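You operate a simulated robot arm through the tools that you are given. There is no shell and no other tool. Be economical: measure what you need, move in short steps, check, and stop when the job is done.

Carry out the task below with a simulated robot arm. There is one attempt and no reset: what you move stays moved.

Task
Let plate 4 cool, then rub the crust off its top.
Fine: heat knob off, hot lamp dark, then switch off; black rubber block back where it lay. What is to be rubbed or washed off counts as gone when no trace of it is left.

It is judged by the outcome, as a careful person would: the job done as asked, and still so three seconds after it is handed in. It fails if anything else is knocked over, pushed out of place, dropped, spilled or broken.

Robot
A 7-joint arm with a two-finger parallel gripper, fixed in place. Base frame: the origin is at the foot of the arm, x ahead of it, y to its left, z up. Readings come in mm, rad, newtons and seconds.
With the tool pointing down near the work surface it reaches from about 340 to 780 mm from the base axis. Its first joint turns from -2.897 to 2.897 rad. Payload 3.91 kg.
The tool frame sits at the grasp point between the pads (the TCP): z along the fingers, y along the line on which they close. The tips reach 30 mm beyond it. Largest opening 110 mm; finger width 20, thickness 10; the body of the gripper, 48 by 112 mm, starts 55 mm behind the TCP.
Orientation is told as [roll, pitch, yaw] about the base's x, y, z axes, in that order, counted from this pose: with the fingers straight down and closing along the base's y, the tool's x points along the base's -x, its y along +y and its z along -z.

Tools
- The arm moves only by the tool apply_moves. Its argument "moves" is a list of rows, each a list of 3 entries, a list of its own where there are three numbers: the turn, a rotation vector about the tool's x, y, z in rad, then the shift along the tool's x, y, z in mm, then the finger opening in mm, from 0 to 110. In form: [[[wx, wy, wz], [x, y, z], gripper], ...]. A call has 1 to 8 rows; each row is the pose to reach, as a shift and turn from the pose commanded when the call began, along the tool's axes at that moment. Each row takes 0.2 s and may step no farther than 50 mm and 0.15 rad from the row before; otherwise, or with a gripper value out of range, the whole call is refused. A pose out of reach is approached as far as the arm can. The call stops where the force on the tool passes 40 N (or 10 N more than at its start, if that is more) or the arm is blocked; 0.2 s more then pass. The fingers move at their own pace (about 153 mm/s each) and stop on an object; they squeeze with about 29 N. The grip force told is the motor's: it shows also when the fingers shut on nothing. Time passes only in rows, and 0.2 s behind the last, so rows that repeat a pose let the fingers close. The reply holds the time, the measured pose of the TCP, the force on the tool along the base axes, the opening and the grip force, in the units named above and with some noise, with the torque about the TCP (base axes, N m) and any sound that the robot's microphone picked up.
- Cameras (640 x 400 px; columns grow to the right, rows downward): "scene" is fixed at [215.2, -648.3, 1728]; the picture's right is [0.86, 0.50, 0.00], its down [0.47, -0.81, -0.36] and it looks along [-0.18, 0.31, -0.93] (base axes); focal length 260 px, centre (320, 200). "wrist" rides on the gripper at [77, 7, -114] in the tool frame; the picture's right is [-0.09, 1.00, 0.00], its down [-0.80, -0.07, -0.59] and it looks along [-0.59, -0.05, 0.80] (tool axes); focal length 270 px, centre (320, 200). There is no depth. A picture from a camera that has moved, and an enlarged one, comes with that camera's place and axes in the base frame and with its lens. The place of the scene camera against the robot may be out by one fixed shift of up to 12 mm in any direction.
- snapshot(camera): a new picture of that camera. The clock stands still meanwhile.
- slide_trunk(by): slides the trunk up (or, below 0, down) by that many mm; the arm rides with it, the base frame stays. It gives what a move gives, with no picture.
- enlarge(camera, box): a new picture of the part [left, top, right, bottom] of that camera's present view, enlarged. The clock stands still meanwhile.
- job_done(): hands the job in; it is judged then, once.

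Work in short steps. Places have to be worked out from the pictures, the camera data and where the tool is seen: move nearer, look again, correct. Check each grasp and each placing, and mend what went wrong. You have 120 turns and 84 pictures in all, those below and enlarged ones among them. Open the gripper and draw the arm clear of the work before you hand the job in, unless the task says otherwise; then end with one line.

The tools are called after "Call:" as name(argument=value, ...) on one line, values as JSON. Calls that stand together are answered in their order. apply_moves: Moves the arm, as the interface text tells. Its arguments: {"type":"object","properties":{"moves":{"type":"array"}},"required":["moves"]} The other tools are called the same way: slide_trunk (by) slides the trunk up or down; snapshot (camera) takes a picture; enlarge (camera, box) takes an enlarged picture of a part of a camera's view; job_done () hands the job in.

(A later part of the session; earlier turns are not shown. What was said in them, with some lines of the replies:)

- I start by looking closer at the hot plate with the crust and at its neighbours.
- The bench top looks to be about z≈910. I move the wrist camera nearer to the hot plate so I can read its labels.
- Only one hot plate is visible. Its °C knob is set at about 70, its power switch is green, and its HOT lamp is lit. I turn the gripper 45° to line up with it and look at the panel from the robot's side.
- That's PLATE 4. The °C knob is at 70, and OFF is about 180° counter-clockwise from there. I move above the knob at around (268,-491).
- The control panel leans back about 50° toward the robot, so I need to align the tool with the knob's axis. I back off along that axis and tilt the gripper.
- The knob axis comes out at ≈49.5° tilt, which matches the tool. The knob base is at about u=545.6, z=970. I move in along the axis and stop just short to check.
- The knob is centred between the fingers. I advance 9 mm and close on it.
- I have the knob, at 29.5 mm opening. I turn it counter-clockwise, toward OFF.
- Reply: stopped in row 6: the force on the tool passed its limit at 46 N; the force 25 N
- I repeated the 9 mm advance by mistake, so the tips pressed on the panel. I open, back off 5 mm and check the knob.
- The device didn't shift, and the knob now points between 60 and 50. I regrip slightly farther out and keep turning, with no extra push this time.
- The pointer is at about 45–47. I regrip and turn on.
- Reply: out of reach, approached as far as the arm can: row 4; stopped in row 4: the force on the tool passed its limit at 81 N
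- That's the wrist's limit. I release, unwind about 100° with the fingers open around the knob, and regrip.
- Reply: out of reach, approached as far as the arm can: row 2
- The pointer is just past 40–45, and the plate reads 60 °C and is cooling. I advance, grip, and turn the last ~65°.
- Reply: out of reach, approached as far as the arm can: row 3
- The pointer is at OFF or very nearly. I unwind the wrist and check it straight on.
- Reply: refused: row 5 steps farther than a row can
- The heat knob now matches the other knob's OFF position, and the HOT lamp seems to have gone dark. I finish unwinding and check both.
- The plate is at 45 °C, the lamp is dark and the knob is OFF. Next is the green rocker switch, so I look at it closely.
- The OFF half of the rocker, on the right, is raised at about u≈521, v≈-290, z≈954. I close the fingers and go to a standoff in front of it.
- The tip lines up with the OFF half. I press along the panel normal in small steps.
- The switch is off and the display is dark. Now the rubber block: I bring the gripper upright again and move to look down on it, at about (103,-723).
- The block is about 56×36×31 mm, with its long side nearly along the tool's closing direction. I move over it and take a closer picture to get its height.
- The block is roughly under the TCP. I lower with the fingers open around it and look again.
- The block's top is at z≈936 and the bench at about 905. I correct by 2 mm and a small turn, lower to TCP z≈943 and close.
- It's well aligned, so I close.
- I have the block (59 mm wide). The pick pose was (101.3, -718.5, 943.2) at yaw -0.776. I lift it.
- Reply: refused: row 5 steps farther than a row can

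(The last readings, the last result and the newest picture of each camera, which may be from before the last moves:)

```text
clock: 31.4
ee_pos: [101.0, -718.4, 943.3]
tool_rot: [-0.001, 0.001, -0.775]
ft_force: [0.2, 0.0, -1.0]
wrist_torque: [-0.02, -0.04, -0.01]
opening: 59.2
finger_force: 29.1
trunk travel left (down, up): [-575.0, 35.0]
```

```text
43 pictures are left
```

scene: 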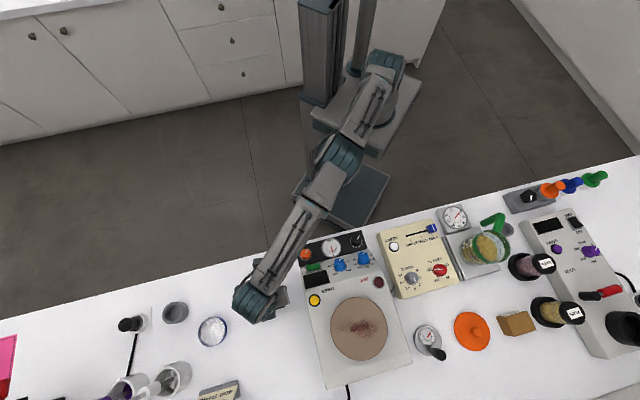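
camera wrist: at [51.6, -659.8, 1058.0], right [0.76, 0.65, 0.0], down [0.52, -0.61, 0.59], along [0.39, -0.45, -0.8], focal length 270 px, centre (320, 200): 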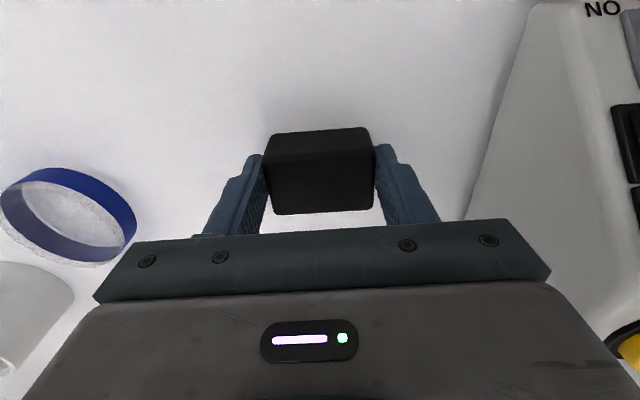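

One step was too long and the call was refused. I resend it with shorter steps.

Call:
apply_moves(moves=[[[0, 0, 0], [0, 0, -25], 45], [[0, 0, 0], [0, 0, -60], 45], [[0, 0, 0], [0, 0, -105], 45], [[0, 0, 0], [0, 0, -150], 45], [[0, 0, 0], [-20, 35, -170], 45], [[0, 0, 0], [-42, 72, -180], 45], [[0, 0, 0], [-65, 112, -180], 45]])

Call:
apply_moves(moves=[[[0, 0, 0], [-20, 40, 0], 45], [[0, 0, 0], [-35, 80, 0], 45], [[0, 0, 0], [-35, 92, 0], 45]])

Call:
snapshot(camera="wrist")

```text
clock: 33.0
ee_pos: [229.4, -683.3, 1121.7]
tool_rot: [-0.001, 0.002, -0.772]
ft_force: [1.0, 0.0, -0.4]
wrist_torque: [0.02, 0.0, -0.03]
opening: 59.3
finger_force: 29.2
out of reach, approached as far as the arm can: row 4, 5
trunk travel left (down, up): [-575.0, 35.0]
```

```text
clock: 33.8
ee_pos: [316.1, -642.5, 1120.7]
tool_rot: [0.002, 0.001, -0.776]
ft_force: [-0.5, 0.0, -1.0]
wrist_torque: [0.0, 0.0, 0.0]
opening: 59.1
finger_force: 29.0
trunk travel left (down, up): [-575.0, 35.0]
```

```text
42 pictures are left
camera wrist: at [266.7, -584.5, 1236.2], right [0.76, 0.65, 0.0], down [0.52, -0.61, 0.59], along [0.39, -0.45, -0.8], focal length 270 px, centre (320, 200)
```

wrist: 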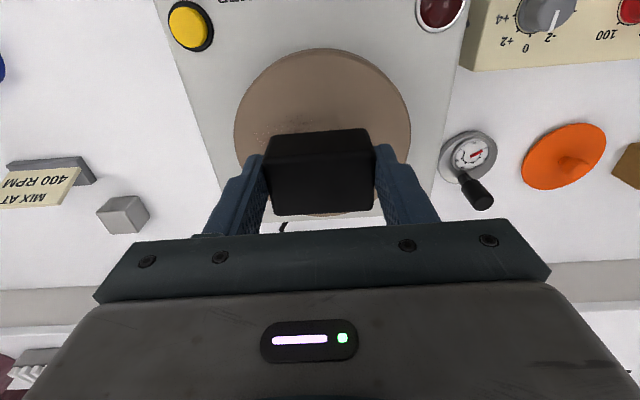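

The disc's centre looks about 8–10 mm farther out than the TCP. I correct that and lower toward the disc in guarded steps.

Call:
apply_moves(moves=[[[0, 0, 0], [-9, 0, 20], 45], [[0, 0, 0], [-9, 0, 40], 45]])

Call:
snapshot(camera="wrist")

Call:
enlarge(camera="scene", box=[280, 250, 440, 400])

```text
clock: 34.4
ee_pos: [323.6, -650.0, 1089.2]
tool_rot: [-0.004, -0.012, -0.774]
ft_force: [1.9, -8.3, 26.8]
wrist_torque: [0.3, -0.23, -0.01]
opening: 59.2
finger_force: 29.2
trunk travel left (down, up): [-575.0, 35.0]
```

```text
41 pictures are left
camera wrist: at [272.7, -589.1, 1202.8], right [0.76, 0.65, 0.0], down [0.52, -0.6, 0.6], along [0.39, -0.46, -0.8], focal length 270 px, centre (320, 200)
```

wrist: 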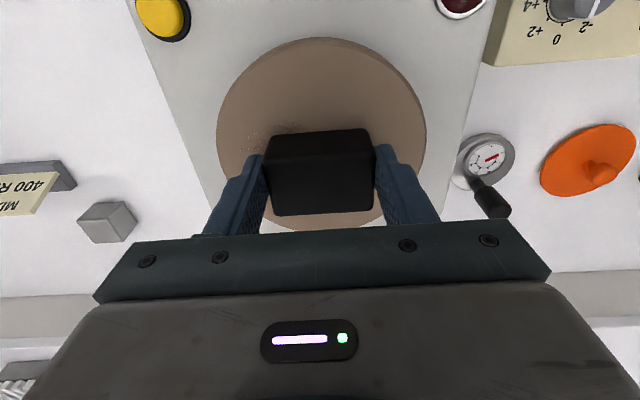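

```text
2.67 times, centred on (360, 325) of scene
camera zoom: at [215.2, -648.3, 1728.0], right [0.86, 0.5, 0.0], down [0.47, -0.81, -0.36], along [-0.18, 0.31, -0.93], focal length 693 px, centre (213, -133)
```

zoom: 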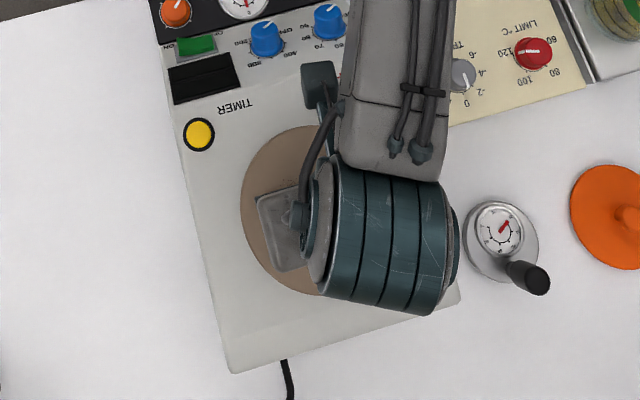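

The block touched the disc at TCP z≈1089 with about 27 N, and it is nearly centred. I start rubbing along the disc with a slightly lighter press.

Call:
apply_moves(moves=[[[0, 0, 0], [0, 18, -2], 45], [[0, 0, 0], [0, 36, -2], 45], [[0, 0, 0], [0, 18, -2], 45], [[0, 0, 0], [0, 0, -2], 45], [[0, 0, 0], [0, -18, -2], 45], [[0, 0, 0], [0, -36, -2], 45], [[0, 0, 0], [0, -18, -2], 45], [[0, 0, 0], [0, 0, -2], 45]])

```text
clock: 36.2
ee_pos: [323.3, -646.1, 1088.8]
tool_rot: [0.0, 0.0, -0.773]
ft_force: [-6.5, -0.7, 15.9]
wrist_torque: [-0.31, 0.26, -0.08]
opening: 59.4
finger_force: 28.7
trunk travel left (down, up): [-575.0, 35.0]
```

That stroke went smoothly. Now passes on the near side and the far side.

Call:
apply_moves(moves=[[[0, 0, 0], [18, 0, 0], 45], [[0, 0, 0], [18, 30, 0], 45], [[0, 0, 0], [18, 0, 0], 45], [[0, 0, 0], [18, -30, 0], 45], [[0, 0, 0], [0, -36, 0], 45], [[0, 0, 0], [0, 0, 0], 45], [[0, 0, 0], [0, 36, 0], 45], [[0, 0, 0], [0, 0, 0], 45]])

Call:
apply_moves(moves=[[[0, 0, 0], [-18, 0, 0], 45], [[0, 0, 0], [-18, 30, 0], 45], [[0, 0, 0], [-18, 0, 0], 45], [[0, 0, 0], [-18, -30, 0], 45], [[0, 0, 0], [-18, 0, 0], 45], [[0, 0, 0], [-30, 20, 0], 45], [[0, 0, 0], [-30, -15, 0], 45], [[0, 0, 0], [0, 0, 0], 45]])

Call:
apply_moves(moves=[[[0, 0, 0], [0, 0, -20], 45], [[0, 0, 0], [40, 0, -30], 45], [[0, 0, 0], [80, 0, -30], 45], [[0, 0, 0], [120, 0, -30], 45]])

Call:
snapshot(camera="wrist")

Call:
enlarge(camera="scene", box=[280, 250, 440, 400])

```text
clock: 38.0
ee_pos: [324.2, -648.5, 1088.4]
tool_rot: [0.004, -0.001, -0.774]
ft_force: [7.4, -0.5, 9.1]
wrist_torque: [-0.12, -0.02, 0.11]
opening: 59.0
finger_force: 29.5
trunk travel left (down, up): [-575.0, 35.0]
```

```text
clock: 39.8
ee_pos: [318.1, -648.5, 1086.7]
tool_rot: [-0.001, -0.003, -0.78]
ft_force: [2.0, 2.0, 19.4]
wrist_torque: [0.44, -0.48, -0.08]
opening: 59.3
finger_force: 28.8
out of reach, approached as far as the arm can: row 4, 6, 7
trunk travel left (down, up): [-575.0, 35.0]
```

```text
clock: 40.8
ee_pos: [234.8, -566.2, 1119.8]
tool_rot: [0.0, 0.001, -0.775]
ft_force: [-1.0, 0.3, -1.0]
wrist_torque: [-0.02, 0.02, -0.05]
opening: 59.0
finger_force: 28.8
trunk travel left (down, up): [-575.0, 35.0]
```

```text
39 pictures are left
camera wrist: at [186.0, -507.7, 1233.2], right [0.76, 0.65, 0.0], down [0.52, -0.61, 0.59], along [0.39, -0.45, -0.8], focal length 270 px, centre (320, 200)
```

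wrist: 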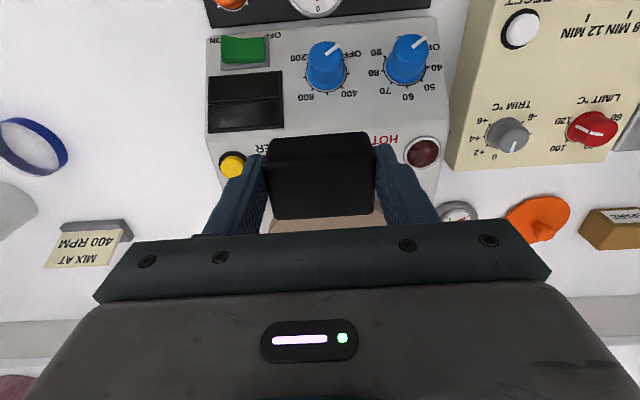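

```text
2.67 times, centred on (360, 325) of scene
camera zoom: at [215.2, -648.3, 1728.0], right [0.86, 0.5, 0.0], down [0.47, -0.81, -0.36], along [-0.18, 0.31, -0.93], focal length 693 px, centre (213, -133)
```

zoom: 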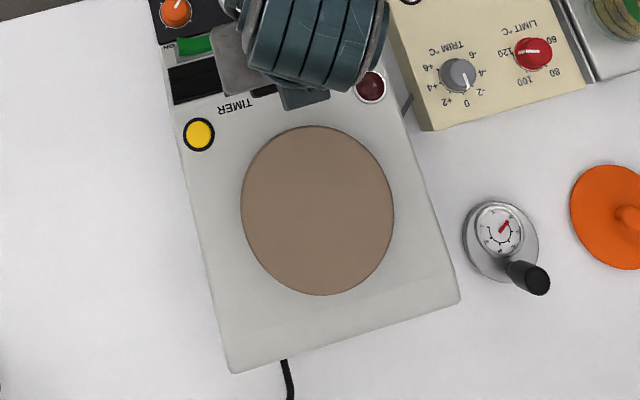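

The disc looks clean. I zoom in further to look for faint traces.

Call:
enlarge(camera="scene", box=[325, 290, 395, 365])

```text
5.33 times, centred on (360, 328) of scene
camera zoom: at [215.2, -648.3, 1728.0], right [0.86, 0.5, 0.0], down [0.47, -0.81, -0.36], along [-0.18, 0.31, -0.93], focal length 1386 px, centre (107, -480)
```

zoom: 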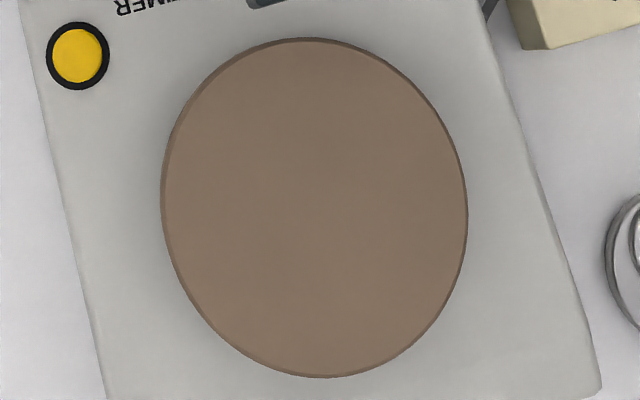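

No trace is left. I carry the block back above the spot where it lay.

Call:
apply_moves(moves=[[[0, 0, 0], [0, -45, 0], 45], [[0, 0, 0], [-2, -90, 0], 45], [[0, 0, 0], [-5, -135, 0], 45], [[0, 0, 0], [-8, -180, 5], 45], [[0, 0, 0], [-11, -202, 35], 45], [[0, 0, 0], [-11, -202, 75], 45], [[0, 0, 0], [-11, -202, 115], 45], [[0, 0, 0], [-11, -202, 150], 45]])

Call:
snapshot(camera="wrist")

```text
clock: 42.6
ee_pos: [104.7, -717.0, 965.0]
tool_rot: [0.0, 0.002, -0.775]
ft_force: [0.4, 1.0, -1.3]
wrist_torque: [0.0, -0.03, 0.02]
opening: 58.9
finger_force: 28.8
trunk travel left (down, up): [-575.0, 35.0]
```

```text
36 pictures are left
camera wrist: at [54.9, -658.2, 1080.4], right [0.76, 0.65, 0.0], down [0.52, -0.61, 0.59], along [0.39, -0.45, -0.81], focal length 270 px, centre (320, 200)
```

wrist: 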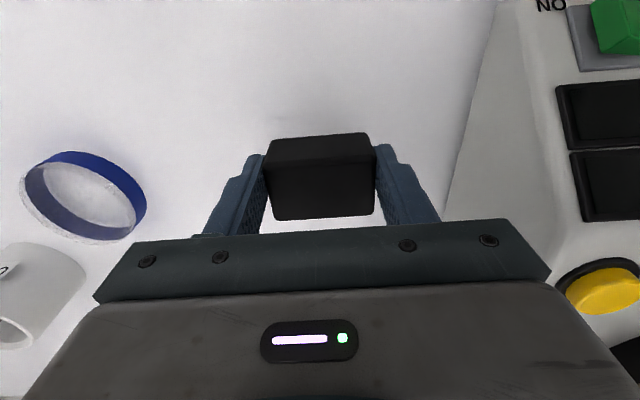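

I correct a few mm for the pick pose and for slight slip in the grip, then lower to the bench in small steps.

Call:
apply_moves(moves=[[[0, 0, 0], [3, -3.4, 8], 45], [[0, 0, 0], [3, -3.4, 16], 45], [[0, 0, 0], [3, -3.4, 21], 45]])

```text
clock: 43.4
ee_pos: [98.0, -716.4, 945.2]
tool_rot: [0.0, 0.003, -0.773]
ft_force: [0.6, -0.3, -0.6]
wrist_torque: [0.0, 0.02, -0.03]
opening: 59.3
finger_force: 29.1
trunk travel left (down, up): [-575.0, 35.0]
```

Call:
apply_moves(moves=[[[0, 0, 0], [-1, 0.5, 1.5], 45], [[0, 0, 0], [-1, 0.5, 3], 45], [[0, 0, 0], [-1, 0.5, 4], 45]])

```text
clock: 44.2
ee_pos: [100.4, -716.4, 940.2]
tool_rot: [0.0, -0.001, -0.775]
ft_force: [0.0, -0.7, 3.3]
wrist_torque: [-0.09, -0.08, 0.0]
opening: 59.0
finger_force: 28.9
trunk travel left (down, up): [-575.0, 35.0]
```

The block touches the bench lightly (3 N). I open and rise straight up.

Call:
apply_moves(moves=[[[0, 0, 0], [0, 0, 0], 64], [[0, 0, 0], [0, 0, 0], 80], [[0, 0, 0], [0, 0, -10], 85], [[0, 0, 0], [0, 0, -50], 85], [[0, 0, 0], [25, 0, -90], 85], [[0, 0, 0], [65, 0, -115], 85], [[0, 0, 0], [105, 0, -125], 85], [[0, 0, 0], [150, 0, -125], 85]])

Call:
enlarge(camera="scene", box=[240, 220, 440, 400])

Call:
snapshot(camera="wrist")

```text
clock: 46.0
ee_pos: [-9.8, -611.6, 1067.7]
tool_rot: [-0.001, 0.0, -0.776]
ft_force: [0.1, 0.6, -0.6]
wrist_torque: [0.01, -0.02, 0.03]
opening: 85.1
finger_force: 0.0
trunk travel left (down, up): [-575.0, 35.0]
```

```text
2.22 times, centred on (340, 310) of scene
camera zoom: at [215.2, -648.3, 1728.0], right [0.86, 0.5, 0.0], down [0.47, -0.81, -0.36], along [-0.18, 0.31, -0.93], focal length 578 px, centre (276, -44)
```

zoom: 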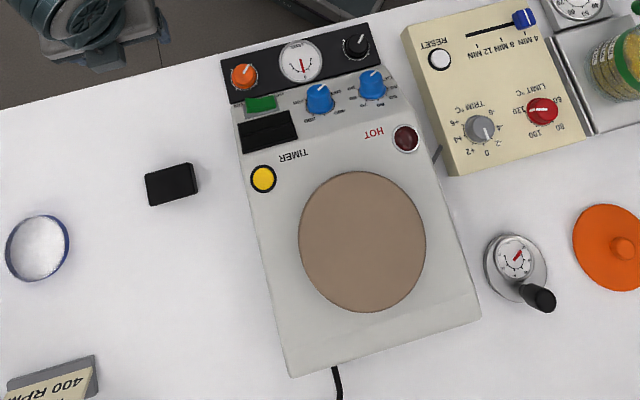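

```text
34 pictures are left
camera wrist: at [-60.2, -553.3, 1182.2], right [0.76, 0.65, 0.0], down [0.52, -0.61, 0.59], along [0.39, -0.45, -0.8], focal length 270 px, centre (320, 200)
```

wrist: 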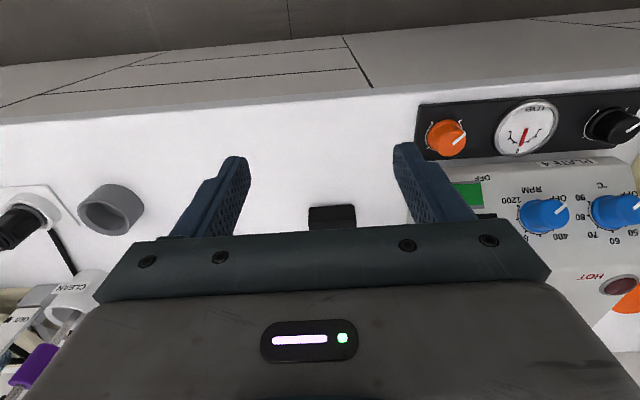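

The block is back at the same pixels, and everything else is unmoved. One last look at the knobs.

Call:
enlarge(camera="wrist", box=[500, 150, 640, 240])

```text
4.44 times, centred on (570, 195) of wrist
camera zoom: at [-60.2, -553.3, 1182.2], right [0.76, 0.65, 0.0], down [0.52, -0.61, 0.59], along [0.39, -0.45, -0.8], focal length 1201 px, centre (-791, 222)
```

zoom: 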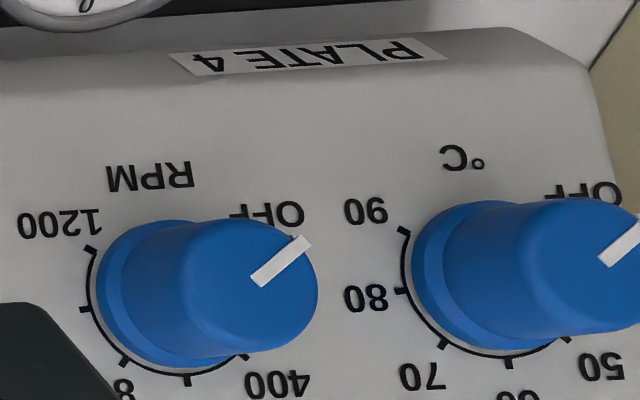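

Both pointers are parallel at OFF, the lamp and display are dark, the disc is clean and the arm is clear. I hand the job in.

Call:
job_done()

```text
The job is handed in.
```

Plate 4 is done: I turned the heat knob off, let the plate cool until the HOT lamp went dark (45 °C), switched it off, rubbed the crust off with no visible trace left, and put the rubber block back where it lay.
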